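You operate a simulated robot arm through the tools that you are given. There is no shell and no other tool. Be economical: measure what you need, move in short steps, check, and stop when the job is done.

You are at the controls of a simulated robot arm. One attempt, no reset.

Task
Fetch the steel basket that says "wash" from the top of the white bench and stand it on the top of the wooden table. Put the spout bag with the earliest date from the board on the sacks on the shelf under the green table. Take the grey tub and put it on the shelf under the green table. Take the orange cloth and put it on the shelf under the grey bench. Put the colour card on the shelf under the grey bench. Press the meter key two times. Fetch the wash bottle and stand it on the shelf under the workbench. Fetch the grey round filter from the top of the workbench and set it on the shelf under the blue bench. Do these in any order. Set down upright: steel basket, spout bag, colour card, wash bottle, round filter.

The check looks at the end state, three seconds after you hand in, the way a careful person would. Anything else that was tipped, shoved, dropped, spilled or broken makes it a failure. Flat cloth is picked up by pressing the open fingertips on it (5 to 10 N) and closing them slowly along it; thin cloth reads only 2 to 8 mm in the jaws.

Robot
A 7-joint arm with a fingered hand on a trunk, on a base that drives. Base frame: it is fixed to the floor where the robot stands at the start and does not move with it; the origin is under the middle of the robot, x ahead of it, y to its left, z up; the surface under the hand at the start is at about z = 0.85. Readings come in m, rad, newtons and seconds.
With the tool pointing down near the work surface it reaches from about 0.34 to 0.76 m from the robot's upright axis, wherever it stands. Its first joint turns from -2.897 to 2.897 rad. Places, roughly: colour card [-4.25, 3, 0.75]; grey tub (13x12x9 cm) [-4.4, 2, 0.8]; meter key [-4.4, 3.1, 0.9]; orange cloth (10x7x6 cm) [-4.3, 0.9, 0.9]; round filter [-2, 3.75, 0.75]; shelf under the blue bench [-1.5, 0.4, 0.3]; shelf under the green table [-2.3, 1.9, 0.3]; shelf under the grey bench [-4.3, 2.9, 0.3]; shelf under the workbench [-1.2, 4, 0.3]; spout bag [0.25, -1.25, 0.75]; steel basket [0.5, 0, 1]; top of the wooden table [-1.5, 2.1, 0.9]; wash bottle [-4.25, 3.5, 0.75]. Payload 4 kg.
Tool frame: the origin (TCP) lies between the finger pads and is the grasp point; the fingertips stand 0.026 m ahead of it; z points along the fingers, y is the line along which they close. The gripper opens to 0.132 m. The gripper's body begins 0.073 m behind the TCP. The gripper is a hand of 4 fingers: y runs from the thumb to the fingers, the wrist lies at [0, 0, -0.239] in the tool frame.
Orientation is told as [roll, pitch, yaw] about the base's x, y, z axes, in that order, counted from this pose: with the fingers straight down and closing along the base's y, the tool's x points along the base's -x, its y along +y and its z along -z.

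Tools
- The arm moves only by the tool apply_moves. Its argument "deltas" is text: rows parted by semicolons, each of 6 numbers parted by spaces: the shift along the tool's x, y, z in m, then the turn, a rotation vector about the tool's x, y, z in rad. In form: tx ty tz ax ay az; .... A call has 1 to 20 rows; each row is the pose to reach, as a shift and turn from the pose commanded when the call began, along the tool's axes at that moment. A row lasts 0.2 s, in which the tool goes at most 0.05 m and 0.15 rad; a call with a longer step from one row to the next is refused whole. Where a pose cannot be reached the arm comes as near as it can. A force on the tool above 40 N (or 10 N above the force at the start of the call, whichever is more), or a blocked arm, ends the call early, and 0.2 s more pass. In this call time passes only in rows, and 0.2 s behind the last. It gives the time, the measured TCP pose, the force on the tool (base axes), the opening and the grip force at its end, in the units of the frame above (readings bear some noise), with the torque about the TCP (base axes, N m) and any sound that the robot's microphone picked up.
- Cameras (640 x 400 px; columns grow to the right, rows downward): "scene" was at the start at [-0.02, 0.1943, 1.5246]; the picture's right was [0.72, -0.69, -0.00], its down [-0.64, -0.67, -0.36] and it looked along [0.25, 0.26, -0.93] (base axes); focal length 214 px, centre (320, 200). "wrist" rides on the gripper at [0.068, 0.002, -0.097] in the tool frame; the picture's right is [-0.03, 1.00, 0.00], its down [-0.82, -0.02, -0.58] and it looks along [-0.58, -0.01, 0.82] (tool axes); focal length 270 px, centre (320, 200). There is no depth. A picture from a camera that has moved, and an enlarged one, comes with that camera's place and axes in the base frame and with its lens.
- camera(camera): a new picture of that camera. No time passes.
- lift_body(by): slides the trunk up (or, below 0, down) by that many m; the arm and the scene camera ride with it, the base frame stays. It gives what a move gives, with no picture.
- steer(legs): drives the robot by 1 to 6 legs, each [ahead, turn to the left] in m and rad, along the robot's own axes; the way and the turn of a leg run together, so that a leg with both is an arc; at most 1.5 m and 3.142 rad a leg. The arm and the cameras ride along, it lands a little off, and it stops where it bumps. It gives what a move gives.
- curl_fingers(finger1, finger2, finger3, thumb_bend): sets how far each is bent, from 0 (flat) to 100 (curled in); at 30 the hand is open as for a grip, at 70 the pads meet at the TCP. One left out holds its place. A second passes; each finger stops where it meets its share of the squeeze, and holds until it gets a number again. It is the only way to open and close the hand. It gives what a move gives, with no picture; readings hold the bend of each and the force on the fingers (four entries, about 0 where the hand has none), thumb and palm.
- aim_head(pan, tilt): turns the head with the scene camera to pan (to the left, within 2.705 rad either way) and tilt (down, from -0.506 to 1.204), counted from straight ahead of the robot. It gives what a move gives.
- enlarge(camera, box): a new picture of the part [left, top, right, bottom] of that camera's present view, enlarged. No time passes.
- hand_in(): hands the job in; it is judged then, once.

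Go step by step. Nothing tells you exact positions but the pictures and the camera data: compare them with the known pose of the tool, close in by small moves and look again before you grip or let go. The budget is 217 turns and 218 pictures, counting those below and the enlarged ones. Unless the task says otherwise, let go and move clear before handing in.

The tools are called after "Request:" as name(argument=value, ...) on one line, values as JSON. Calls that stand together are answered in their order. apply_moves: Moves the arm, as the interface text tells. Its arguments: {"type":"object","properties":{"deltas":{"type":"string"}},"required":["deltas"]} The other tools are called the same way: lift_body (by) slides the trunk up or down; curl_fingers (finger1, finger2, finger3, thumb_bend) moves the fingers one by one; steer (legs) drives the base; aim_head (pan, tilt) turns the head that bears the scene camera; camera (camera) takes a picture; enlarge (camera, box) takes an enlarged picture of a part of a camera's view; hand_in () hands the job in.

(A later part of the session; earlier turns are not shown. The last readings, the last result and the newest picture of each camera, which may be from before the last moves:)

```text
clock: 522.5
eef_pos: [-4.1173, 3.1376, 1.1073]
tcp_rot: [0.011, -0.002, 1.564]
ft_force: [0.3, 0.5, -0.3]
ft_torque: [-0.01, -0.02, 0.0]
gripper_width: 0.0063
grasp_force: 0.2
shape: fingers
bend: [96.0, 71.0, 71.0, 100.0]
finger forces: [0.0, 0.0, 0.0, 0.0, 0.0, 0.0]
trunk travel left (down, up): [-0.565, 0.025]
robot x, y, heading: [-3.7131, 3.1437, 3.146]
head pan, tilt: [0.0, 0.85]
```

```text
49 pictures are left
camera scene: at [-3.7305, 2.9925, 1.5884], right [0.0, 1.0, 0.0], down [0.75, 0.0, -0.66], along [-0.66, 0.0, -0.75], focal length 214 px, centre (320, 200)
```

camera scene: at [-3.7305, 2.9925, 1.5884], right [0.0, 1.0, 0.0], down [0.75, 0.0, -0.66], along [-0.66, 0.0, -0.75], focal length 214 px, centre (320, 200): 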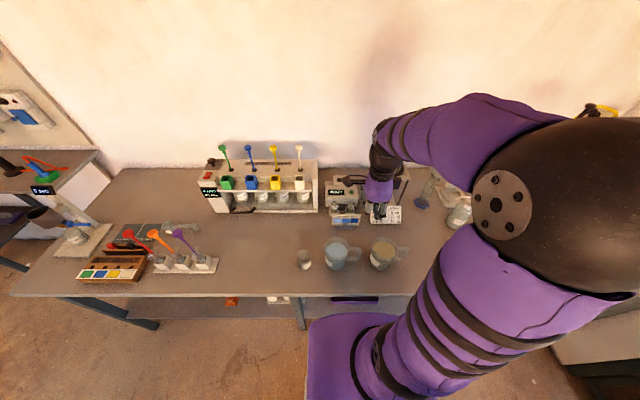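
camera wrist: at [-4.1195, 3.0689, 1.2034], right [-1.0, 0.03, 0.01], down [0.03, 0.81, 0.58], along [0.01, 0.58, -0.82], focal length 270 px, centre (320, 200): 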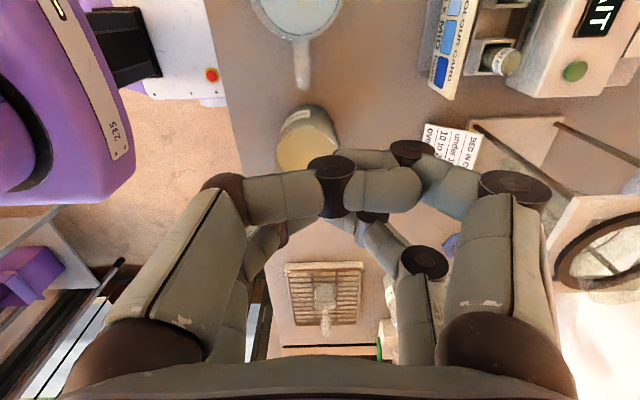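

The key triangulates to about [-4.377, 3.127, 0.907]. I bring the fingertip pair above it (TCP offset 2.1 cm) and check at z≈0.97.

Request:
apply_moves(deltas="0.01 0.045 0 0 0 0; 0.02 0.09 0 0 0 0; 0.032 0.13 0 0 0 0; 0.032 0.175 0 0 0 0; 0.032 0.22 0 0 0 0; 0.032 0.259 0 0 0 0; 0.032 0.259 0.045 0 0 0; 0.032 0.259 0.09 0 0 0; 0.032 0.259 0.13 0 0 0; 0.032 0.259 0.13 0 0 0")

Request:
camera(camera="wrist")

Request:
enlarge(camera="scene", box=[310, 120, 430, 240])

```text
clock: 524.7
eef_pos: [-4.3804, 3.1064, 0.9794]
tcp_rot: [0.011, -0.002, 1.566]
ft_force: [0.4, 1.7, -0.4]
ft_torque: [-0.01, 0.0, 0.0]
gripper_width: 0.0063
grasp_force: 0.1
shape: fingers
bend: [96.0, 71.0, 71.0, 100.0]
finger forces: [0.0, 0.0, 0.0, 0.0, 0.0, 0.1]
trunk travel left (down, up): [-0.565, 0.025]
robot x, y, heading: [-3.712, 3.145, 3.139]
head pan, tilt: [0.0, 0.85]
```

```text
48 pictures are left
camera wrist: at [-4.3806, 3.0377, 1.076], right [-1.0, 0.03, 0.01], down [0.03, 0.81, 0.58], along [0.01, 0.58, -0.82], focal length 270 px, centre (320, 200)
```

wrist: 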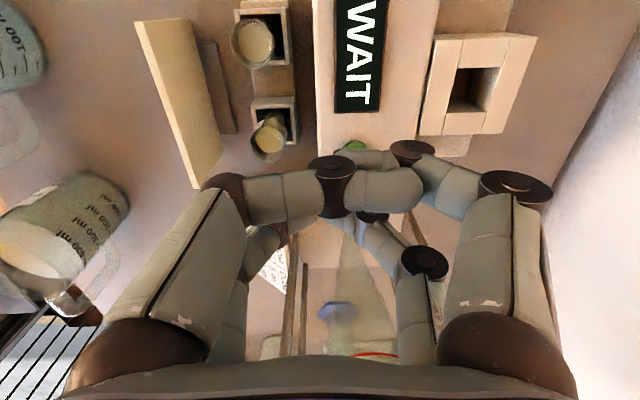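

```text
3.33 times, centred on (370, 180) of scene
camera zoom: at [-3.7307, 2.9925, 1.5883], right [0.0, 1.0, 0.0], down [0.75, 0.0, -0.66], along [-0.66, 0.0, -0.75], focal length 715 px, centre (153, 267)
```

zoom: 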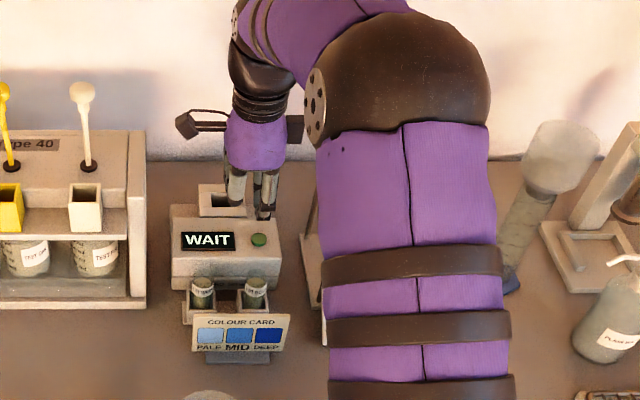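

The tip aligns in y; the key is really at about [-4.405, 3.132, 0.876]. I shift 2.5 cm toward the wall and come down to just above it.

Request:
apply_moves(deltas="-0.004 0.025 0.02 0 0 0; -0.004 0.025 0.045 0 0 0; -0.004 0.025 0.065 0 0 0; -0.004 0.025 0.065 0 0 0")

Request:
enlarge(camera="scene", box=[350, 160, 410, 210])

```text
clock: 525.7
eef_pos: [-4.4047, 3.1128, 0.9144]
tcp_rot: [0.01, -0.002, 1.566]
ft_force: [0.0, 0.0, 0.3]
ft_torque: [0.0, 0.05, -0.01]
gripper_width: 0.0063
grasp_force: 0.0
shape: fingers
bend: [96.0, 71.0, 71.0, 100.0]
finger forces: [0.1, 0.0, 0.0, 0.1, 0.0, 0.0]
trunk travel left (down, up): [-0.565, 0.025]
robot x, y, heading: [-3.7108, 3.1423, 3.144]
head pan, tilt: [0.0, 0.85]
```

```text
8.00 times, centred on (380, 185) of scene
camera zoom: at [-3.7309, 2.9925, 1.5883], right [0.0, 1.0, 0.0], down [0.75, 0.0, -0.66], along [-0.66, 0.0, -0.75], focal length 1716 px, centre (-160, 320)
```

zoom: 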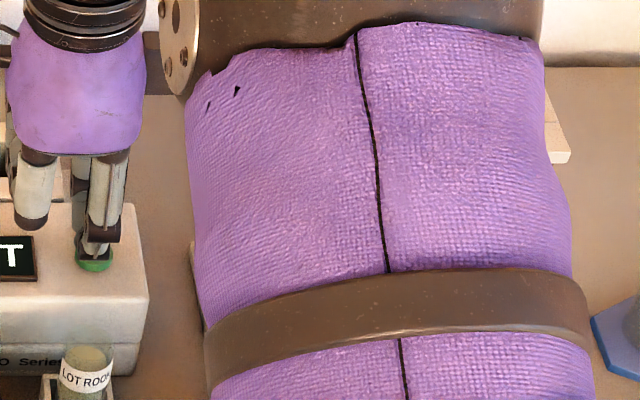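

The fingertips are right above the green key. I press down gently once.

Request:
apply_moves(deltas="0 0 0.006 0 0 0; 0 0 0.01 0 0 0; 0 0 0.014 0 0 0; 0 0 0.014 0 0 0")

```text
clock: 526.7
eef_pos: [-4.4044, 3.1123, 0.9013]
tcp_rot: [0.009, -0.003, 1.565]
ft_force: [-1.5, 0.5, 6.6]
ft_torque: [0.09, -0.03, -0.02]
gripper_width: 0.0064
grasp_force: 3.6
shape: fingers
bend: [96.0, 71.0, 71.0, 100.0]
finger forces: [0.0, 3.6, 3.7, 0.0, 0.0, 0.0]
trunk travel left (down, up): [-0.565, 0.025]
robot x, y, heading: [-3.714, 3.1444, 3.144]
head pan, tilt: [0.0, 0.85]
heard: click
```

A click was heard: press one. I rise and check the display.

Request:
apply_moves(deltas="0 0 -0.01 0 0 0; 0 0 -0.02 0 0 0; 0 0 -0.02 0 0 0")

Request:
enlarge(camera="scene", box=[320, 160, 420, 230])

```text
clock: 527.5
eef_pos: [-4.4044, 3.1111, 0.9202]
tcp_rot: [0.009, -0.002, 1.565]
ft_force: [-0.3, 0.2, -0.6]
ft_torque: [0.03, 0.04, -0.03]
gripper_width: 0.0061
grasp_force: 0.1
shape: fingers
bend: [96.0, 71.0, 71.0, 100.0]
finger forces: [0.0, 0.0, 0.0, 0.0, 0.1, 0.0]
trunk travel left (down, up): [-0.565, 0.025]
robot x, y, heading: [-3.7105, 3.1452, 3.14]
head pan, tilt: [0.0, 0.85]
```

```text
5.71 times, centred on (370, 195) of scene
camera zoom: at [-3.7306, 2.9925, 1.5883], right [0.0, 1.0, 0.0], down [0.75, 0.0, -0.66], along [-0.66, 0.0, -0.75], focal length 1226 px, centre (34, 229)
```

zoom: 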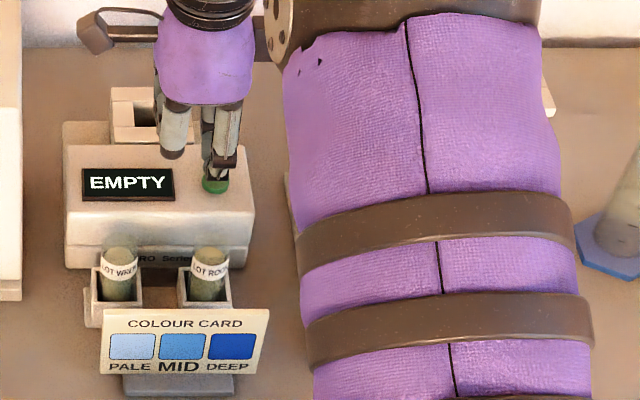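

Display changed to EMPTY. I press the second time with the same travel and release.

Request:
apply_moves(deltas="0 0 0.008 0 0 0; 0 0 0.014 0 0 0; 0 0 0.02 0 0 0; 0 0 0.02 0 0 0")

Request:
apply_moves(deltas="0 0 -0.02 0 0 0; 0 0 -0.06 0 0 0; 0 0 -0.1 0 0 0; 0 0 -0.14 0 0 0; 0 0 -0.15 0 0 0")

Request:
enlarge(camera="scene", box=[320, 160, 420, 230])

```text
clock: 528.5
eef_pos: [-4.4044, 3.1124, 0.9005]
tcp_rot: [0.012, -0.001, 1.564]
ft_force: [-0.7, -0.3, 4.6]
ft_torque: [0.1, -0.03, 0.03]
gripper_width: 0.0061
grasp_force: 3.2
shape: fingers
bend: [96.0, 71.0, 71.0, 100.0]
finger forces: [0.0, 3.2, 3.2, 0.1, 0.0, 0.0]
trunk travel left (down, up): [-0.565, 0.025]
robot x, y, heading: [-3.7148, 3.1458, 3.143]
head pan, tilt: [0.0, 0.85]
heard: click
```

```text
clock: 529.7
eef_pos: [-4.4026, 3.1122, 1.0519]
tcp_rot: [0.009, -0.003, 1.564]
ft_force: [-0.1, 0.5, -0.2]
ft_torque: [0.0, 0.03, 0.01]
gripper_width: 0.0067
grasp_force: 0.0
shape: fingers
bend: [96.0, 71.0, 71.0, 100.0]
finger forces: [0.0, 0.0, 0.1, 0.0, 0.1, 0.0]
trunk travel left (down, up): [-0.565, 0.025]
robot x, y, heading: [-3.7116, 3.1439, 3.145]
head pan, tilt: [0.0, 0.85]
```

```text
5.71 times, centred on (370, 195) of scene
camera zoom: at [-3.7305, 2.9925, 1.5883], right [0.0, 1.0, 0.0], down [0.75, 0.0, -0.66], along [-0.66, 0.0, -0.75], focal length 1226 px, centre (34, 229)
```

zoom: 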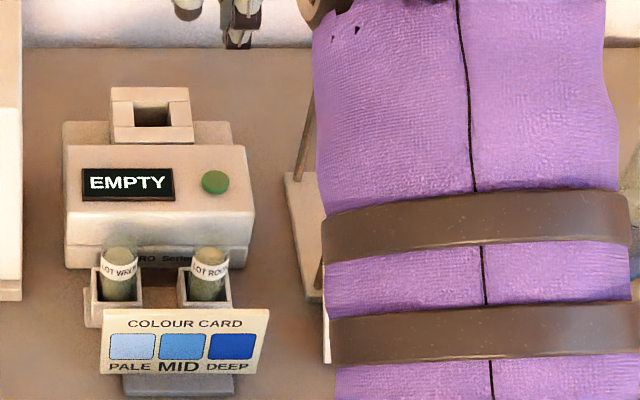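

Two clicks done. Now the colour card, standing at about x -4.272, y 3.04–3.16, top z≈0.88. I set the fingers to a narrow opening and move above it.

Request:
curl_fingers(finger1=54, finger2=54, finger3=54, thumb_bend=54)

Request:
apply_moves(deltas="0.005 -0.045 0 0 0 0; 0.014 -0.09 0 0 0 0; 0.014 -0.13 0.02 0 0 0; 0.014 -0.13 0.06 0 0 0; 0.014 -0.13 0.1 0 0 0; 0.014 -0.13 0.1 0 0 0")

Request:
camera(camera="wrist")

Request:
enlarge(camera="scene", box=[320, 160, 420, 230])

```text
clock: 530.7
eef_pos: [-4.4035, 3.1123, 1.0507]
tcp_rot: [0.011, -0.002, 1.565]
ft_force: [-0.3, 0.3, -0.6]
ft_torque: [-0.01, 0.04, 0.02]
gripper_width: 0.0518
grasp_force: 0.1
shape: fingers
bend: [54.0, 54.0, 54.0, 54.0]
finger forces: [0.0, 0.0, 0.0, 0.0, 0.0, 0.1]
trunk travel left (down, up): [-0.565, 0.025]
robot x, y, heading: [-3.7105, 3.1458, 3.142]
head pan, tilt: [0.0, 0.85]
```

```text
clock: 532.1
eef_pos: [-4.2741, 3.0964, 0.9496]
tcp_rot: [0.01, -0.002, 1.567]
ft_force: [-0.2, 0.0, -0.2]
ft_torque: [-0.03, -0.04, 0.0]
gripper_width: 0.052
grasp_force: 0.1
shape: fingers
bend: [54.0, 54.0, 54.0, 54.0]
finger forces: [0.0, 0.0, 0.1, 0.0, 0.1, 0.0]
trunk travel left (down, up): [-0.565, 0.025]
robot x, y, heading: [-3.7134, 3.1466, 3.143]
head pan, tilt: [0.0, 0.85]
```

```text
43 pictures are left
camera wrist: at [-4.2752, 3.0275, 1.0449], right [-1.0, 0.03, 0.01], down [0.03, 0.81, 0.58], along [0.01, 0.58, -0.82], focal length 270 px, centre (320, 200)
```

wrist: 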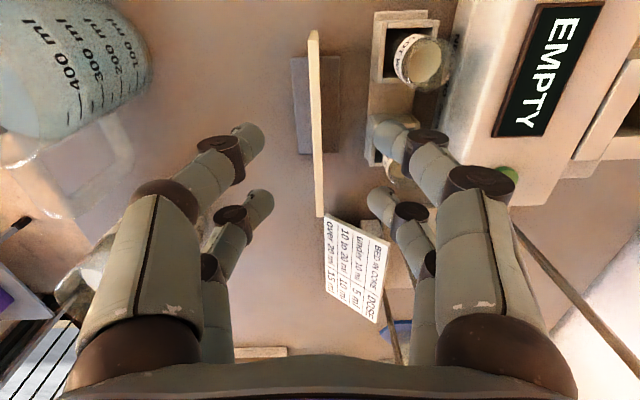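

```text
5.71 times, centred on (370, 195) of scene
camera zoom: at [-3.7306, 2.9925, 1.5883], right [0.0, 1.0, 0.0], down [0.75, 0.0, -0.66], along [-0.66, 0.0, -0.75], focal length 1226 px, centre (34, 229)
```

zoom: 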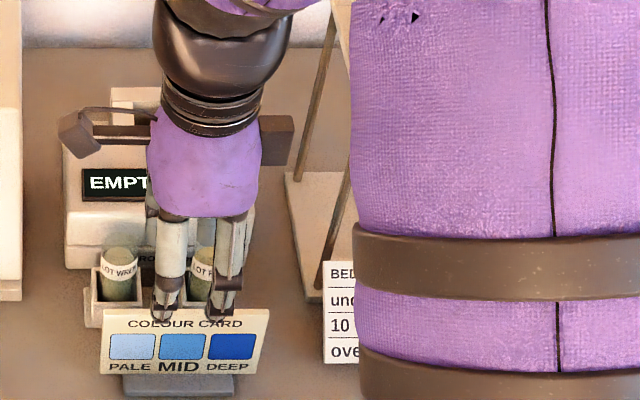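

The card is seen edge-on, centred under the hand. I narrow the fingers, lower to z≈0.872 and pinch it.

Request:
curl_fingers(finger1=60, finger2=60, finger3=60, thumb_bend=60)

Request:
apply_moves(deltas="-0.001 -0.002 0.03 0 0 0; -0.001 -0.002 0.055 0 0 0; -0.001 -0.002 0.076 0 0 0; -0.001 -0.002 0.076 0 0 0")

Request:
curl_fingers(finger1=85, finger2=85, finger3=85, thumb_bend=85)

Request:
apply_moves(deltas="0 0 -0.015 0 0 0; 0 0 -0.04 0 0 0; 0 0 -0.08 0 0 0; 0 0 -0.12 0 0 0; 0 0 -0.16 0 0 0; 0 0 -0.2 0 0 0")

Request:
camera(camera="wrist")

Request:
camera(camera="scene")

```text
clock: 533.1
eef_pos: [-4.2735, 3.0974, 0.9498]
tcp_rot: [0.011, -0.002, 1.566]
ft_force: [0.6, 1.0, 0.7]
ft_torque: [0.02, 0.0, 0.02]
gripper_width: 0.0333
grasp_force: 0.1
shape: fingers
bend: [60.0, 60.0, 60.0, 60.0]
finger forces: [0.0, 0.0, 0.0, 0.0, 0.0, 0.0]
trunk travel left (down, up): [-0.565, 0.025]
robot x, y, heading: [-3.7156, 3.1451, 3.138]
head pan, tilt: [0.0, 0.85]
```

```text
clock: 534.1
eef_pos: [-4.2727, 3.0974, 0.8738]
tcp_rot: [0.011, -0.001, 1.566]
ft_force: [0.2, 0.7, 0.7]
ft_torque: [0.0, -0.02, 0.01]
gripper_width: 0.033
grasp_force: 0.0
shape: fingers
bend: [60.0, 60.0, 60.0, 60.0]
finger forces: [0.0, 0.0, 0.1, 0.0, 0.1, 0.0]
trunk travel left (down, up): [-0.565, 0.025]
robot x, y, heading: [-3.7154, 3.1469, 3.141]
head pan, tilt: [0.0, 0.85]
```

```text
clock: 535.1
eef_pos: [-4.2733, 3.0983, 0.8731]
tcp_rot: [0.01, -0.001, 1.566]
ft_force: [-0.4, -0.1, 0.2]
ft_torque: [0.02, -0.02, -0.03]
gripper_width: 0.0013
grasp_force: 22.0
shape: fingers
bend: [74.0, 73.0, 75.0, 76.0]
finger forces: [11.7, 10.9, 9.5, 0.1, 13.0, 0.0]
trunk travel left (down, up): [-0.565, 0.025]
robot x, y, heading: [-3.7128, 3.1429, 3.14]
head pan, tilt: [0.0, 0.85]
```

```text
clock: 536.5
eef_pos: [-4.2699, 3.0967, 1.074]
tcp_rot: [0.01, -0.002, 1.564]
ft_force: [-0.2, 0.0, -0.5]
ft_torque: [0.0, 0.0, -0.01]
gripper_width: 0.0011
grasp_force: 23.1
shape: fingers
bend: [74.0, 73.0, 75.0, 76.0]
finger forces: [11.9, 11.0, 9.4, 0.1, 13.3, 0.0]
trunk travel left (down, up): [-0.565, 0.025]
robot x, y, heading: [-3.7096, 3.1421, 3.144]
head pan, tilt: [0.0, 0.85]
```

```text
41 pictures are left
camera wrist: at [-4.2722, 3.0285, 1.1707], right [-1.0, 0.03, 0.01], down [0.03, 0.81, 0.58], along [0.01, 0.58, -0.82], focal length 270 px, centre (320, 200)
```

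wrist: 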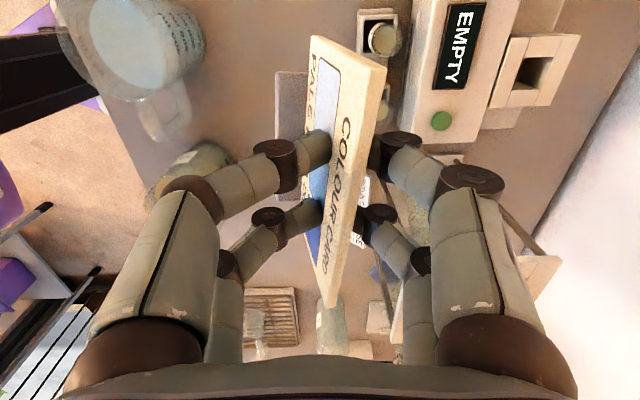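

```text
40 pictures are left
camera scene: at [-3.7304, 2.9925, 1.5883], right [0.0, 1.0, 0.0], down [0.75, 0.0, -0.66], along [-0.66, 0.0, -0.75], focal length 214 px, centre (320, 200)
```

scene: 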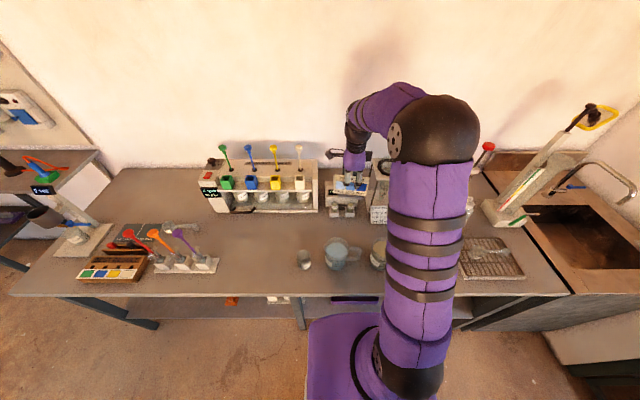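

The card is held, leaning about 14°. I retract and drive south to place it on the shelf's free part near y≈2.25.

Request:
apply_moves(deltas="0 -0.045 -0.01 0 0 0; 0 -0.09 -0.02 0 0 0; 0 -0.135 -0.02 0 0 0; 0 -0.16 -0.02 0 0 0")

Request:
steer(legs=[[-0.24, 0], [0, 1.57], [0.85, 0], [0, -1.57]])

Request:
lift_body(by=-0.4)

Request:
lift_body(by=-0.16)

Request:
apply_moves(deltas="0 0 0.03 -0.12 0 0; 0 0 0.06 -0.24 0 0; 0 0 0.08 -0.24 0 0; 0 0 0.08 -0.24 0 0")

Request:
camera(camera="wrist")

Request:
aim_head(pan=0.1, tilt=0.45)

Request:
camera(camera="scene")

```text
clock: 537.5
eef_pos: [-4.1096, 3.0977, 1.0908]
tcp_rot: [0.009, -0.001, 1.566]
ft_force: [-0.2, 0.4, -1.1]
ft_torque: [0.02, 0.0, -0.01]
gripper_width: 0.0012
grasp_force: 23.5
shape: fingers
bend: [74.0, 73.0, 75.0, 76.0]
finger forces: [12.0, 11.0, 9.4, 0.1, 13.5, 0.0]
trunk travel left (down, up): [-0.565, 0.025]
robot x, y, heading: [-3.7097, 3.1505, 3.148]
head pan, tilt: [0.0, 0.85]
```

```text
clock: 551.8
eef_pos: [-3.8751, 2.2472, 1.09]
tcp_rot: [0.011, -0.002, 1.56]
ft_force: [-0.3, -1.0, -1.0]
ft_torque: [-0.01, 0.01, -0.01]
gripper_width: 0.0007
grasp_force: 21.7
shape: fingers
bend: [74.0, 73.0, 75.0, 77.0]
finger forces: [11.3, 9.9, 8.5, 0.1, 12.7, 0.1]
trunk travel left (down, up): [-0.565, 0.025]
robot x, y, heading: [-3.4784, 2.2899, 3.137]
head pan, tilt: [0.0, 0.85]
```

```text
clock: 555.7
eef_pos: [-3.8759, 2.2468, 0.6909]
tcp_rot: [0.01, -0.002, 1.561]
ft_force: [0.2, 0.5, -0.2]
ft_torque: [0.0, -0.02, 0.02]
gripper_width: 0.0007
grasp_force: 21.4
shape: fingers
bend: [74.0, 73.0, 75.0, 77.0]
finger forces: [11.4, 10.0, 8.5, 0.0, 12.8, 0.0]
trunk travel left (down, up): [-0.165, 0.425]
robot x, y, heading: [-3.4797, 2.2932, 3.135]
head pan, tilt: [0.0, 0.85]
```

```text
clock: 557.5
eef_pos: [-3.8743, 2.2471, 0.5309]
tcp_rot: [0.009, -0.001, 1.56]
ft_force: [1.1, 0.5, -0.1]
ft_torque: [-0.04, -0.03, 0.01]
gripper_width: 0.0007
grasp_force: 21.6
shape: fingers
bend: [74.0, 73.0, 75.0, 77.0]
finger forces: [11.4, 10.0, 8.6, 0.1, 12.9, 0.0]
trunk travel left (down, up): [-0.005, 0.585]
robot x, y, heading: [-3.481, 2.2913, 3.135]
head pan, tilt: [0.0, 0.85]
```

```text
clock: 558.5
eef_pos: [-3.8754, 2.247, 0.4496]
tcp_rot: [0.248, -0.002, 1.562]
ft_force: [0.7, -0.5, 0.3]
ft_torque: [-0.02, 0.01, 0.02]
gripper_width: 0.0004
grasp_force: 22.5
shape: fingers
bend: [74.0, 73.0, 75.0, 77.0]
finger forces: [11.9, 10.5, 9.0, 0.0, 13.3, 0.0]
trunk travel left (down, up): [-0.005, 0.585]
robot x, y, heading: [-3.4771, 2.2891, 3.136]
head pan, tilt: [0.0, 0.85]
```

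```text
39 pictures are left
camera wrist: at [-3.8545, 2.1771, 0.5441], right [-0.97, 0.04, 0.25], down [0.17, 0.81, 0.56], along [-0.18, 0.58, -0.79], focal length 270 px, centre (320, 200)
```

wrist: 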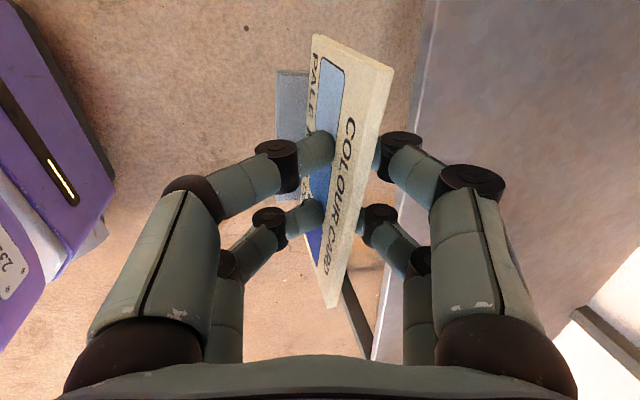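

```text
clock: 559.4
eef_pos: [-3.8756, 2.2463, 0.4508]
tcp_rot: [0.25, -0.001, 1.56]
ft_force: [-0.4, 0.3, 0.2]
ft_torque: [0.04, -0.01, -0.03]
gripper_width: 0.0005
grasp_force: 22.3
shape: fingers
bend: [74.0, 73.0, 75.0, 77.0]
finger forces: [11.9, 10.5, 9.0, 0.1, 13.4, 0.1]
trunk travel left (down, up): [-0.005, 0.585]
robot x, y, heading: [-3.4763, 2.2925, 3.133]
head pan, tilt: [0.099, 0.45]
```

```text
38 pictures are left
camera scene: at [-3.5091, 2.1295, 1.0627], right [-0.09, 1.0, 0.0], down [0.43, 0.04, -0.9], along [-0.9, -0.08, -0.44], focal length 214 px, centre (320, 200)
```

scene: 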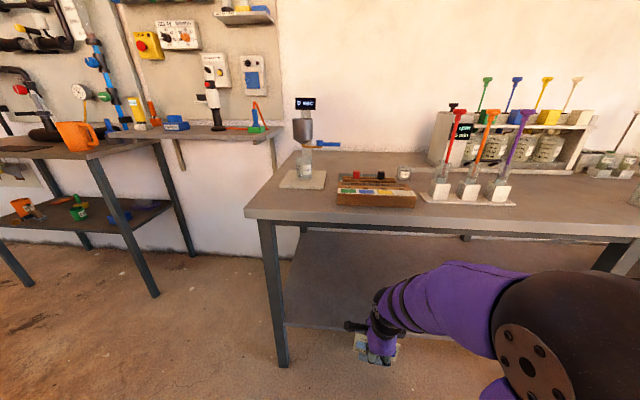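

The hand is tilted to hold the card upright. I move it in over the shelf to x≈-4.11.

Request:
apply_moves(deltas="0 0.038 0.0098 0 0 0; 0 0.076 0.0196 0 0 0; 0 0.114 0.0294 0 0 0; 0 0.152 0.0391 0 0 0; 0 0.19 0.0489 0 0 0; 0 0.228 0.0587 0 0 0; 0 0.228 0.0587 0 0 0")

Request:
enlarge(camera="scene", box=[270, 200, 470, 350])

```text
clock: 561.2
eef_pos: [-4.0772, 2.2476, 0.4239]
tcp_rot: [0.169, -0.009, 1.569]
ft_force: [-0.1, 0.3, -0.5]
ft_torque: [-0.01, 0.01, 0.0]
gripper_width: 0.0006
grasp_force: 22.9
shape: fingers
bend: [74.0, 73.0, 75.0, 78.0]
finger forces: [11.9, 10.9, 9.2, 0.0, 13.7, 0.1]
trunk travel left (down, up): [-0.005, 0.585]
robot x, y, heading: [-3.4815, 2.2928, 3.135]
head pan, tilt: [0.099, 0.45]
stopped in row 7: the arm was blocked; the commanded pose is now the measured one
```

```text
2.67 times, centred on (370, 275) of scene
camera zoom: at [-3.5085, 2.1294, 1.064], right [-0.09, 1.0, 0.0], down [0.43, 0.04, -0.9], along [-0.9, -0.08, -0.44], focal length 572 px, centre (187, 0)
```

zoom: 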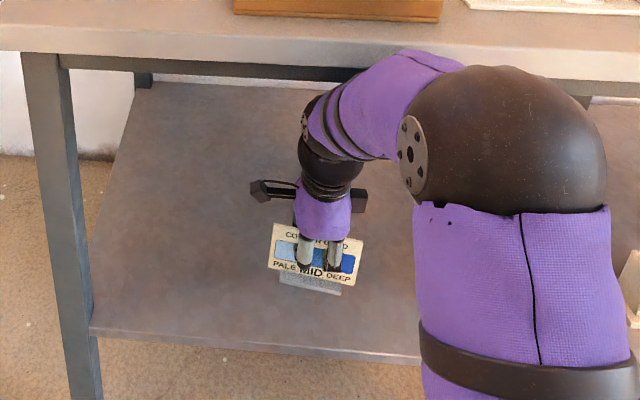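

The arm touched the bench edge with its elbow. I withdraw a little, reverse the robot 10 cm for a longer, lower reach, and try again.

Request:
apply_moves(deltas="0 -0.03 -0.005 0 0 0; 0 -0.06 -0.01 0 0 0; 0 -0.06 -0.01 0 0 0")

Request:
steer(legs=[[-0.11, 0]])

Request:
apply_moves(deltas="0 0 0.02 -0.08 0 0; 0 0.038 0.03 -0.08 0 0; 0 0.076 0.037 -0.08 0 0; 0 0.114 0.044 -0.08 0 0; 0 0.152 0.05 -0.08 0 0; 0 0.19 0.057 -0.08 0 0; 0 0.2 0.059 -0.08 0 0; 0 0.2 0.059 -0.08 0 0")

Request:
camera(camera="scene")

Request:
camera(camera="wrist")

```text
clock: 562.0
eef_pos: [-4.0195, 2.2482, 0.4241]
tcp_rot: [0.176, -0.009, 1.566]
ft_force: [0.1, -0.2, -1.3]
ft_torque: [-0.01, 0.01, 0.01]
gripper_width: 0.0006
grasp_force: 22.3
shape: fingers
bend: [74.0, 73.0, 75.0, 78.0]
finger forces: [11.9, 11.0, 9.2, 0.1, 13.6, 0.0]
trunk travel left (down, up): [-0.005, 0.585]
robot x, y, heading: [-3.4761, 2.2908, 3.137]
head pan, tilt: [0.099, 0.45]
```

```text
clock: 563.2
eef_pos: [-3.9104, 2.2476, 0.4246]
tcp_rot: [0.176, -0.009, 1.568]
ft_force: [-0.6, 0.3, 0.0]
ft_torque: [0.01, 0.03, 0.01]
gripper_width: 0.0004
grasp_force: 23.0
shape: fingers
bend: [74.0, 73.0, 75.0, 78.0]
finger forces: [11.9, 11.0, 9.2, 0.0, 13.5, 0.0]
trunk travel left (down, up): [-0.005, 0.585]
robot x, y, heading: [-3.3715, 2.2909, 3.14]
head pan, tilt: [0.099, 0.45]
```

```text
clock: 565.0
eef_pos: [-4.1169, 2.2478, 0.4011]
tcp_rot: [0.255, -0.007, 1.567]
ft_force: [0.2, -0.5, -1.2]
ft_torque: [0.03, -0.03, 0.03]
gripper_width: 0.0003
grasp_force: 22.7
shape: fingers
bend: [73.0, 73.0, 76.0, 78.0]
finger forces: [11.8, 11.0, 9.2, 0.1, 13.7, 0.0]
trunk travel left (down, up): [-0.005, 0.585]
robot x, y, heading: [-3.369, 2.2882, 3.14]
head pan, tilt: [0.099, 0.45]
```

```text
36 pictures are left
camera scene: at [-3.3989, 2.129, 1.0628], right [-0.1, 1.0, 0.0], down [0.43, 0.04, -0.9], along [-0.9, -0.09, -0.44], focal length 214 px, centre (320, 200)
```

scene: 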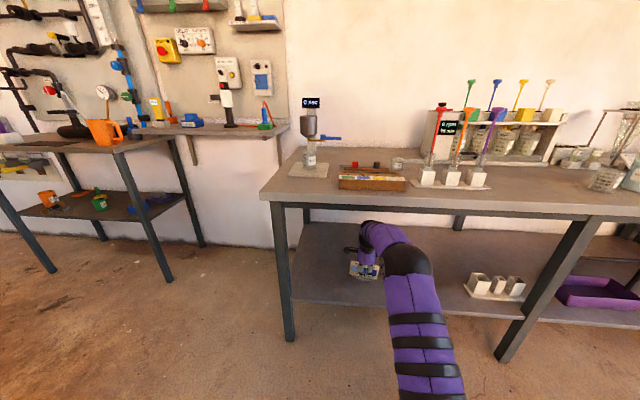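

```text
35 pictures are left
camera wrist: at [-4.0952, 2.1782, 0.4942], right [-0.97, 0.03, 0.25], down [0.17, 0.81, 0.56], along [-0.19, 0.58, -0.79], focal length 270 px, centre (320, 200)
```

wrist: 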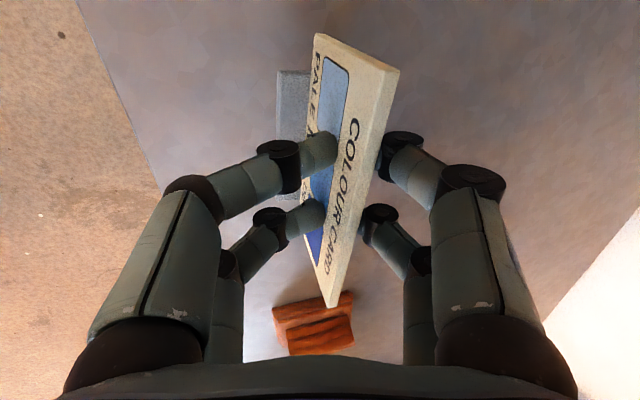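

Clear now. I lower straight down in small steps.

Request:
apply_moves(deltas="0 -0.0025 0.0097 0 0 0; 0 -0.0025 0.0097 0 0 0")

Request:
apply_moves(deltas="0 -0.0013 0.005 0 0 0; 0 -0.0013 0.005 0 0 0")

Request:
apply_moves(deltas="0 -0.0013 0.005 0 0 0; 0 -0.0013 0.005 0 0 0")

```text
clock: 565.6
eef_pos: [-4.1172, 2.2481, 0.3914]
tcp_rot: [0.252, -0.008, 1.567]
ft_force: [0.4, 0.3, -0.8]
ft_torque: [0.0, -0.01, 0.01]
gripper_width: 0.0006
grasp_force: 22.8
shape: fingers
bend: [73.0, 73.0, 76.0, 78.0]
finger forces: [11.9, 11.0, 9.2, 0.0, 13.6, 0.0]
trunk travel left (down, up): [-0.005, 0.585]
robot x, y, heading: [-3.3689, 2.2882, 3.138]
head pan, tilt: [0.099, 0.45]
```

```text
clock: 566.2
eef_pos: [-4.118, 2.2482, 0.3845]
tcp_rot: [0.254, -0.008, 1.565]
ft_force: [0.3, -0.4, -0.5]
ft_torque: [-0.02, -0.01, 0.01]
gripper_width: 0.0003
grasp_force: 23.0
shape: fingers
bend: [73.0, 73.0, 76.0, 78.0]
finger forces: [11.9, 11.0, 9.3, 0.0, 13.7, 0.0]
trunk travel left (down, up): [-0.005, 0.585]
robot x, y, heading: [-3.3652, 2.2905, 3.136]
head pan, tilt: [0.099, 0.45]
```

```text
clock: 566.8
eef_pos: [-4.1181, 2.2489, 0.3812]
tcp_rot: [0.255, -0.009, 1.567]
ft_force: [0.6, -0.3, -0.5]
ft_torque: [-0.01, -0.01, -0.02]
gripper_width: 0.0006
grasp_force: 22.9
shape: fingers
bend: [73.0, 73.0, 76.0, 78.0]
finger forces: [11.9, 11.1, 9.2, 0.0, 13.8, 0.1]
trunk travel left (down, up): [-0.005, 0.585]
robot x, y, heading: [-3.3674, 2.288, 3.136]
head pan, tilt: [0.099, 0.45]
```

Request:
apply_moves(deltas="0 -0.0018 0.007 0 0 0; 0 -0.0018 0.007 0 0 0")

Request:
apply_moves(deltas="0 -0.0013 0.005 0 0 0; 0 -0.0013 0.005 0 0 0")

Request:
apply_moves(deltas="0 -0.0013 0.005 0 0 0; 0 -0.0013 0.005 0 0 0")

Request:
enlarge(camera="scene", box=[310, 210, 430, 300])

```text
clock: 567.4
eef_pos: [-4.1171, 2.2496, 0.3729]
tcp_rot: [0.254, -0.008, 1.568]
ft_force: [-0.8, 0.6, -0.6]
ft_torque: [0.0, 0.03, -0.03]
gripper_width: 0.0006
grasp_force: 23.1
shape: fingers
bend: [73.0, 73.0, 76.0, 78.0]
finger forces: [11.9, 11.0, 9.2, 0.0, 13.7, 0.0]
trunk travel left (down, up): [-0.005, 0.585]
robot x, y, heading: [-3.3672, 2.2897, 3.139]
head pan, tilt: [0.099, 0.45]
```

```text
clock: 568.0
eef_pos: [-4.1163, 2.2484, 0.3688]
tcp_rot: [0.254, -0.008, 1.566]
ft_force: [-0.3, 0.5, -0.9]
ft_torque: [0.04, 0.03, 0.02]
gripper_width: 0.0006
grasp_force: 23.0
shape: fingers
bend: [73.0, 73.0, 76.0, 78.0]
finger forces: [11.9, 10.9, 9.5, 0.1, 13.7, 0.1]
trunk travel left (down, up): [-0.005, 0.585]
robot x, y, heading: [-3.3644, 2.2916, 3.142]
head pan, tilt: [0.099, 0.45]
```

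```text
clock: 568.6
eef_pos: [-4.1182, 2.2478, 0.3639]
tcp_rot: [0.256, -0.007, 1.567]
ft_force: [0.7, -2.9, 7.7]
ft_torque: [0.25, 0.03, -0.01]
gripper_width: 0.0005
grasp_force: 24.4
shape: fingers
bend: [73.0, 73.0, 76.0, 78.0]
finger forces: [11.9, 11.7, 11.7, 0.0, 13.1, 0.0]
trunk travel left (down, up): [-0.005, 0.585]
robot x, y, heading: [-3.3676, 2.2885, 3.143]
head pan, tilt: [0.099, 0.45]
```

```text
4.44 times, centred on (370, 255) of scene
camera zoom: at [-3.3982, 2.1289, 1.0629], right [-0.1, 1.0, 0.0], down [0.43, 0.04, -0.9], along [-0.9, -0.09, -0.43], focal length 953 px, centre (98, -44)
```

zoom: 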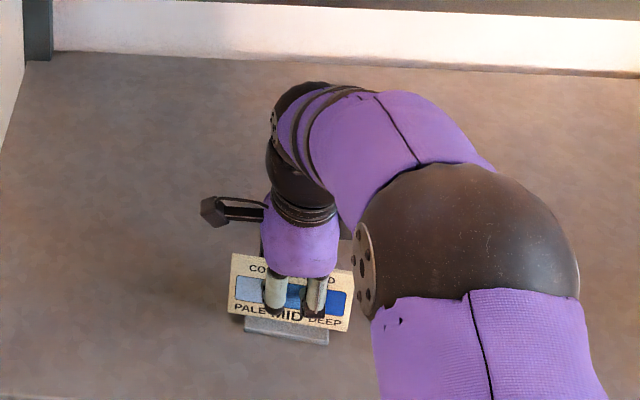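

Contact on the right end first (slight tilt). I press 3 mm more to level it, then release.

Request:
apply_moves(deltas="0 -0.001 0.0035 0 0 0; 0 -0.001 0.0035 0 0 0")

Request:
curl_fingers(finger1=58, finger2=58, finger3=58, thumb_bend=58)

Request:
camera(camera="wrist")

```text
clock: 569.2
eef_pos: [-4.1175, 2.2477, 0.3619]
tcp_rot: [0.259, -0.007, 1.567]
ft_force: [6.7, -3.4, 25.0]
ft_torque: [0.16, 0.15, -0.08]
gripper_width: 0.0006
grasp_force: 28.0
shape: fingers
bend: [74.0, 74.0, 77.0, 79.0]
finger forces: [12.5, 12.5, 16.4, 0.0, 15.5, 0.0]
trunk travel left (down, up): [-0.005, 0.585]
robot x, y, heading: [-3.3699, 2.2888, 3.138]
head pan, tilt: [0.099, 0.45]
```

```text
clock: 570.2
eef_pos: [-4.1162, 2.248, 0.3589]
tcp_rot: [0.255, -0.009, 1.568]
ft_force: [0.3, -0.1, 0.0]
ft_torque: [0.0, 0.0, -0.01]
gripper_width: 0.0416
grasp_force: 0.0
shape: fingers
bend: [57.0, 57.0, 57.0, 57.0]
finger forces: [0.0, 0.0, 0.0, 0.0, 0.0, 0.0]
trunk travel left (down, up): [-0.005, 0.585]
robot x, y, heading: [-3.3661, 2.2933, 3.14]
head pan, tilt: [0.099, 0.45]
```

```text
33 pictures are left
camera wrist: at [-4.0953, 2.1782, 0.4521], right [-0.97, 0.03, 0.25], down [0.17, 0.81, 0.56], along [-0.19, 0.58, -0.79], focal length 270 px, centre (320, 200)
```

wrist: 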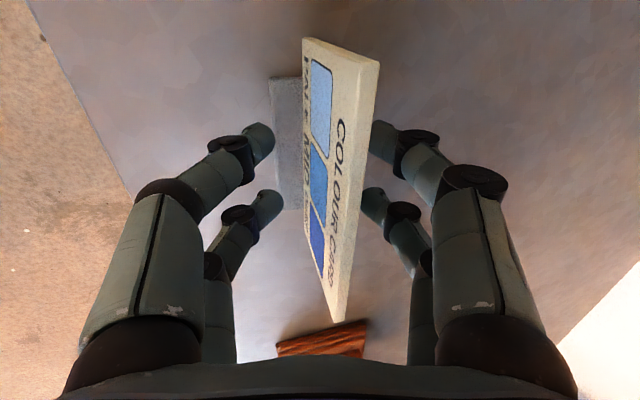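

The card stands on the shelf. I move straight up, then withdraw.

Request:
apply_moves(deltas="0 0.007 -0.029 0 0 0; 0 0.0145 -0.058 0 0 0; 0 0.022 -0.087 0 0 0; 0 -0.017 -0.097 0 0 0; 0 -0.056 -0.107 0 0 0; 0 -0.095 -0.117 0 0 0; 0 -0.134 -0.127 0 0 0; 0 -0.173 -0.137 0 0 0; 0 -0.212 -0.147 0 0 0; 0 -0.24 -0.154 0.12 0 0; 0 -0.24 -0.154 0.25 0 0")

Request:
enlarge(camera="scene", box=[290, 190, 490, 320])

```text
clock: 572.6
eef_pos: [-3.847, 2.2478, 0.4469]
tcp_rot: [0.002, -0.008, 1.567]
ft_force: [0.2, -0.3, 0.5]
ft_torque: [0.02, 0.0, -0.02]
gripper_width: 0.0421
grasp_force: 0.1
shape: fingers
bend: [57.0, 57.0, 57.0, 57.0]
finger forces: [0.0, 0.1, 0.0, 0.0, 0.0, 0.1]
trunk travel left (down, up): [-0.005, 0.585]
robot x, y, heading: [-3.3676, 2.286, 3.141]
head pan, tilt: [0.099, 0.45]
```

```text
3.08 times, centred on (390, 255) of scene
camera zoom: at [-3.3987, 2.129, 1.0628], right [-0.1, 1.0, 0.0], down [0.43, 0.04, -0.9], along [-0.9, -0.09, -0.44], focal length 660 px, centre (105, 31)
```

zoom: 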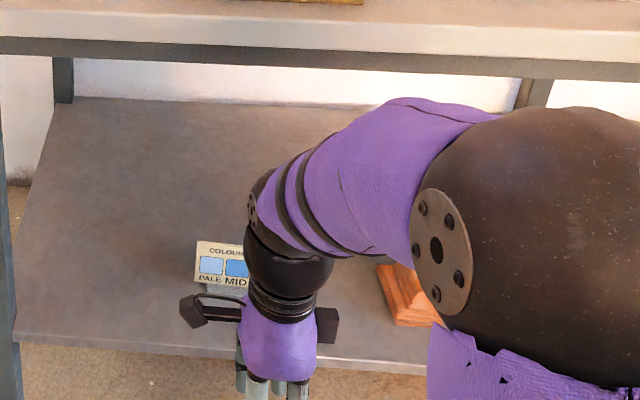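

The card is upright. Now the wash bottle: I raise, square the hand and drive to y≈3.5 before the bench.

Request:
lift_body(by=0.4)

Request:
lift_body(by=0.17)

Request:
apply_moves(deltas="0 -0.02 -0.03 0 0 -0.15; 0 -0.04 -0.06 0 0 -0.3; 0 -0.06 -0.09 0 0 -0.45; 0 -0.06 -0.1 0 0 -0.6; 0 -0.06 -0.1 0 0 -0.75; 0 -0.06 -0.1 0 0 -0.9; 0 -0.06 -0.1 0 0 -1.05; 0 -0.06 -0.1 0 0 -1.2; 0 -0.06 -0.1 0 0 -1.35; 0 -0.06 -0.1 0 0 -1.5; 0 -0.06 -0.1 0 0 -1.57")

Request:
steer(legs=[[0, -1.57], [1.2, 0], [0, 1.57], [0.27, 0]])

Request:
camera(camera="wrist")

Request:
aim_head(pan=0.0, tilt=0.8)

Request:
camera(camera="scene")

```text
clock: 576.4
eef_pos: [-3.8461, 2.246, 0.8466]
tcp_rot: [0.005, -0.008, 1.568]
ft_force: [0.3, -0.2, -0.2]
ft_torque: [0.0, 0.0, -0.01]
gripper_width: 0.0418
grasp_force: 0.0
shape: fingers
bend: [57.0, 57.0, 57.0, 57.0]
finger forces: [0.0, 0.0, 0.0, 0.0, 0.1, 0.0]
trunk travel left (down, up): [-0.405, 0.185]
robot x, y, heading: [-3.3696, 2.2874, 3.141]
head pan, tilt: [0.099, 0.45]
```

```text
clock: 578.3
eef_pos: [-3.8462, 2.2463, 1.0183]
tcp_rot: [0.006, -0.01, 1.566]
ft_force: [-0.5, 0.7, -0.4]
ft_torque: [0.02, 0.02, -0.01]
gripper_width: 0.0418
grasp_force: 0.1
shape: fingers
bend: [57.0, 57.0, 57.0, 57.0]
finger forces: [0.0, 0.0, 0.1, 0.0, 0.1, 0.1]
trunk travel left (down, up): [-0.575, 0.015]
robot x, y, heading: [-3.3661, 2.2941, 3.137]
head pan, tilt: [0.099, 0.45]
```

```text
clock: 580.7
eef_pos: [-3.7864, 2.2457, 1.1167]
tcp_rot: [-0.009, -0.005, 3.139]
ft_force: [-0.8, 0.1, -0.2]
ft_torque: [0.03, -0.01, 0.0]
gripper_width: 0.0421
grasp_force: 0.0
shape: fingers
bend: [57.0, 57.0, 57.0, 57.0]
finger forces: [0.0, 0.0, 0.0, 0.0, 0.1, 0.1]
trunk travel left (down, up): [-0.575, 0.015]
robot x, y, heading: [-3.367, 2.2934, 3.143]
head pan, tilt: [0.099, 0.45]
```

```text
clock: 596.8
eef_pos: [-4.0723, 3.4371, 1.1165]
tcp_rot: [-0.009, -0.003, -3.121]
ft_force: [0.6, 0.0, 0.1]
ft_torque: [0.01, 0.0, 0.0]
gripper_width: 0.042
grasp_force: 0.1
shape: fingers
bend: [57.0, 57.0, 57.0, 57.0]
finger forces: [0.0, 0.0, 0.0, 0.0, 0.0, 0.0]
trunk travel left (down, up): [-0.575, 0.015]
robot x, y, heading: [-3.6562, 3.4922, -3.124]
head pan, tilt: [0.099, 0.45]
```

```text
31 pictures are left
camera wrist: at [-4.0044, 3.4342, 1.2131], right [0.0, -1.0, -0.01], down [-0.81, 0.0, 0.58], along [-0.58, 0.01, -0.81], focal length 270 px, centre (320, 200)
```

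wrist: 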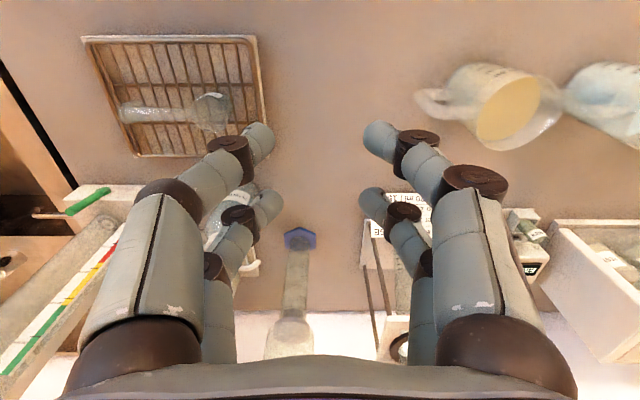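

```text
clock: 597.6
eef_pos: [-4.0716, 3.4355, 1.117]
tcp_rot: [-0.008, -0.005, -3.121]
ft_force: [0.6, 0.1, -0.7]
ft_torque: [-0.04, -0.02, 0.03]
gripper_width: 0.0423
grasp_force: 0.0
shape: fingers
bend: [57.0, 57.0, 57.0, 57.0]
finger forces: [0.0, 0.0, 0.0, 0.0, 0.0, 0.0]
trunk travel left (down, up): [-0.575, 0.015]
robot x, y, heading: [-3.6543, 3.4892, -3.122]
head pan, tilt: [0.0, 0.799]
```

```text
30 pictures are left
camera scene: at [-3.672, 3.3382, 1.6024], right [-0.02, 1.0, 0.0], down [0.72, 0.01, -0.7], along [-0.7, -0.01, -0.72], focal length 214 px, centre (320, 200)
```

scene: 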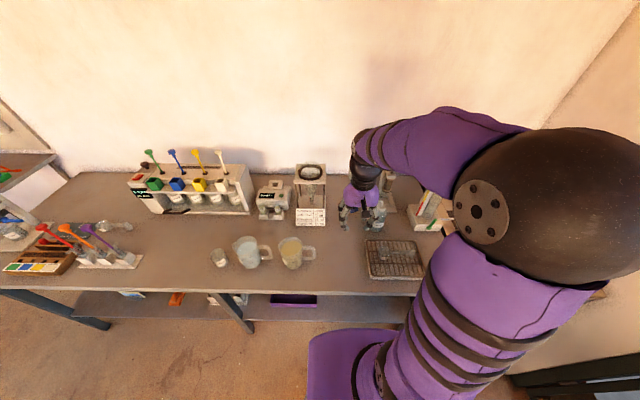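

The bottle is hidden behind the fingers, near [-4.27, 3.58]. I swing the hand south a little and open it, and zoom in.

Request:
apply_moves(deltas="0 0.04 0 0 0 0; 0 0.08 0 0 0 0; 0 0.12 0 0 0 0; 0 0.16 0 0 0 0; 0 0.2 0 0 0 0")

Request:
curl_fingers(finger1=34, finger2=34, finger3=34, thumb_bend=34)

Request:
enlarge(camera="scene", box=[330, 150, 450, 270])

Request:
camera(camera="wrist")

```text
clock: 598.8
eef_pos: [-4.0688, 3.2334, 1.1153]
tcp_rot: [-0.011, -0.004, -3.121]
ft_force: [-1.0, -0.3, -0.2]
ft_torque: [-0.02, -0.04, 0.01]
gripper_width: 0.0421
grasp_force: 0.1
shape: fingers
bend: [57.0, 57.0, 57.0, 57.0]
finger forces: [0.1, 0.0, 0.0, 0.1, 0.0, 0.1]
trunk travel left (down, up): [-0.575, 0.015]
robot x, y, heading: [-3.6533, 3.4926, -3.121]
head pan, tilt: [0.0, 0.799]
```

```text
clock: 599.8
eef_pos: [-4.0692, 3.2346, 1.116]
tcp_rot: [-0.008, -0.005, -3.119]
ft_force: [-0.5, -0.4, 0.0]
ft_torque: [0.01, 0.0, -0.02]
gripper_width: 0.1192
grasp_force: 0.1
shape: fingers
bend: [34.0, 34.0, 34.0, 34.0]
finger forces: [0.0, 0.0, 0.1, 0.0, 0.0, 0.1]
trunk travel left (down, up): [-0.575, 0.015]
robot x, y, heading: [-3.6528, 3.4879, -3.117]
head pan, tilt: [0.0, 0.799]
```

```text
3.33 times, centred on (390, 210) of scene
camera zoom: at [-3.6721, 3.3382, 1.6023], right [-0.02, 1.0, 0.0], down [0.72, 0.01, -0.7], along [-0.7, -0.01, -0.72], focal length 715 px, centre (87, 167)
```

zoom: 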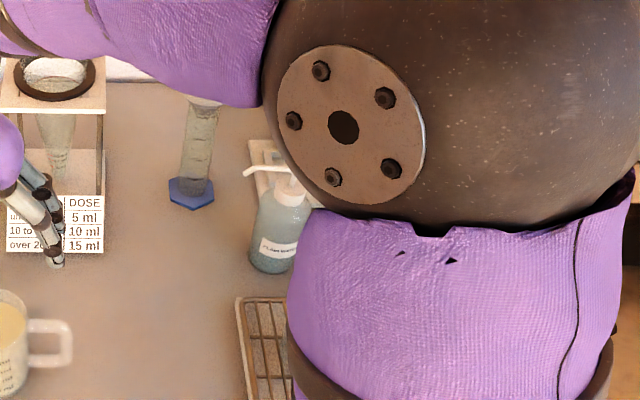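

```text
28 pictures are left
camera wrist: at [-4.0002, 3.2333, 1.2112], right [-0.01, -1.0, -0.01], down [-0.81, 0.0, 0.58], along [-0.58, 0.01, -0.81], focal length 270 px, centre (320, 200)
```

wrist: 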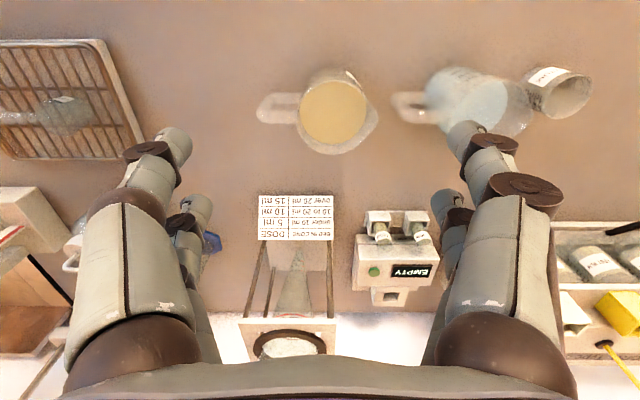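

The bottle stands near [-4.29, 3.59], cap z≈0.94, nozzle pointing south. I turn the hand 90° and go above it for a closer look.

Request:
apply_moves(deltas="0 0 0 0 0 0.15; 0 0 0 0 0 0.3; 0 0 0 0 0 0.45; 0 0 0 0 0 0.6; 0 0 0 0 0 0.75; 0 0 0 0 0 0.9; 0 0 0 0 0 1.05; 0 0 0 0 0 1.2; 0 0 0 0 0 1.35; 0 0 0 0 0 1.5; 0 0 0 0 0 1.55")

Request:
apply_moves(deltas="-0.045 0 0 0 0 0; -0.09 0 0 0 0 0; -0.135 0 0 0 0 0; -0.18 0 0 0 0 0; -0.225 0 0 0 0 0; -0.27 0 0 0 0 0; -0.315 0 0 0 0 0; -0.353 0 0 0 0 0; -0.353 0.045 0 0 0 0; -0.353 0.09 0 0 0 0; -0.353 0.135 0 0 0 0; -0.353 0.18 0 0 0 0; -0.353 0.22 0 0 0 0; -0.353 0.22 0.02 0 0 0")

Request:
camera(camera="wrist")

```text
clock: 602.2
eef_pos: [-4.0678, 3.2357, 1.1161]
tcp_rot: [0.004, -0.008, 1.61]
ft_force: [0.6, -1.0, -0.1]
ft_torque: [0.04, -0.02, 0.03]
gripper_width: 0.1191
grasp_force: 0.0
shape: fingers
bend: [34.0, 34.0, 34.0, 34.0]
finger forces: [0.0, 0.1, 0.0, 0.1, 0.1, 0.1]
trunk travel left (down, up): [-0.575, 0.015]
robot x, y, heading: [-3.6536, 3.488, -3.123]
head pan, tilt: [0.0, 0.799]
```

```text
clock: 605.2
eef_pos: [-4.3029, 3.5797, 1.0993]
tcp_rot: [0.003, -0.009, 1.61]
ft_force: [-0.6, -0.4, 0.4]
ft_torque: [0.0, -0.04, 0.0]
gripper_width: 0.1196
grasp_force: 0.2
shape: fingers
bend: [34.0, 34.0, 34.0, 34.0]
finger forces: [0.0, 0.0, 0.1, 0.0, 0.0, 0.1]
trunk travel left (down, up): [-0.575, 0.015]
robot x, y, heading: [-3.6543, 3.49, -3.121]
head pan, tilt: [0.0, 0.799]
```

```text
27 pictures are left
camera wrist: at [-4.3012, 3.5102, 1.1949], right [-1.0, -0.02, 0.0], down [-0.01, 0.81, 0.58], along [-0.01, 0.58, -0.81], focal length 270 px, centre (320, 200)
```

wrist: 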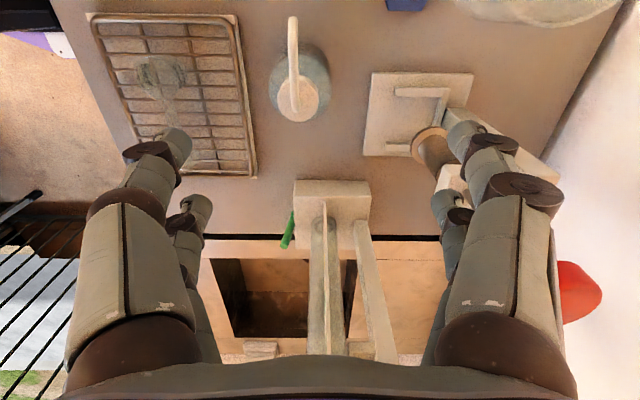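

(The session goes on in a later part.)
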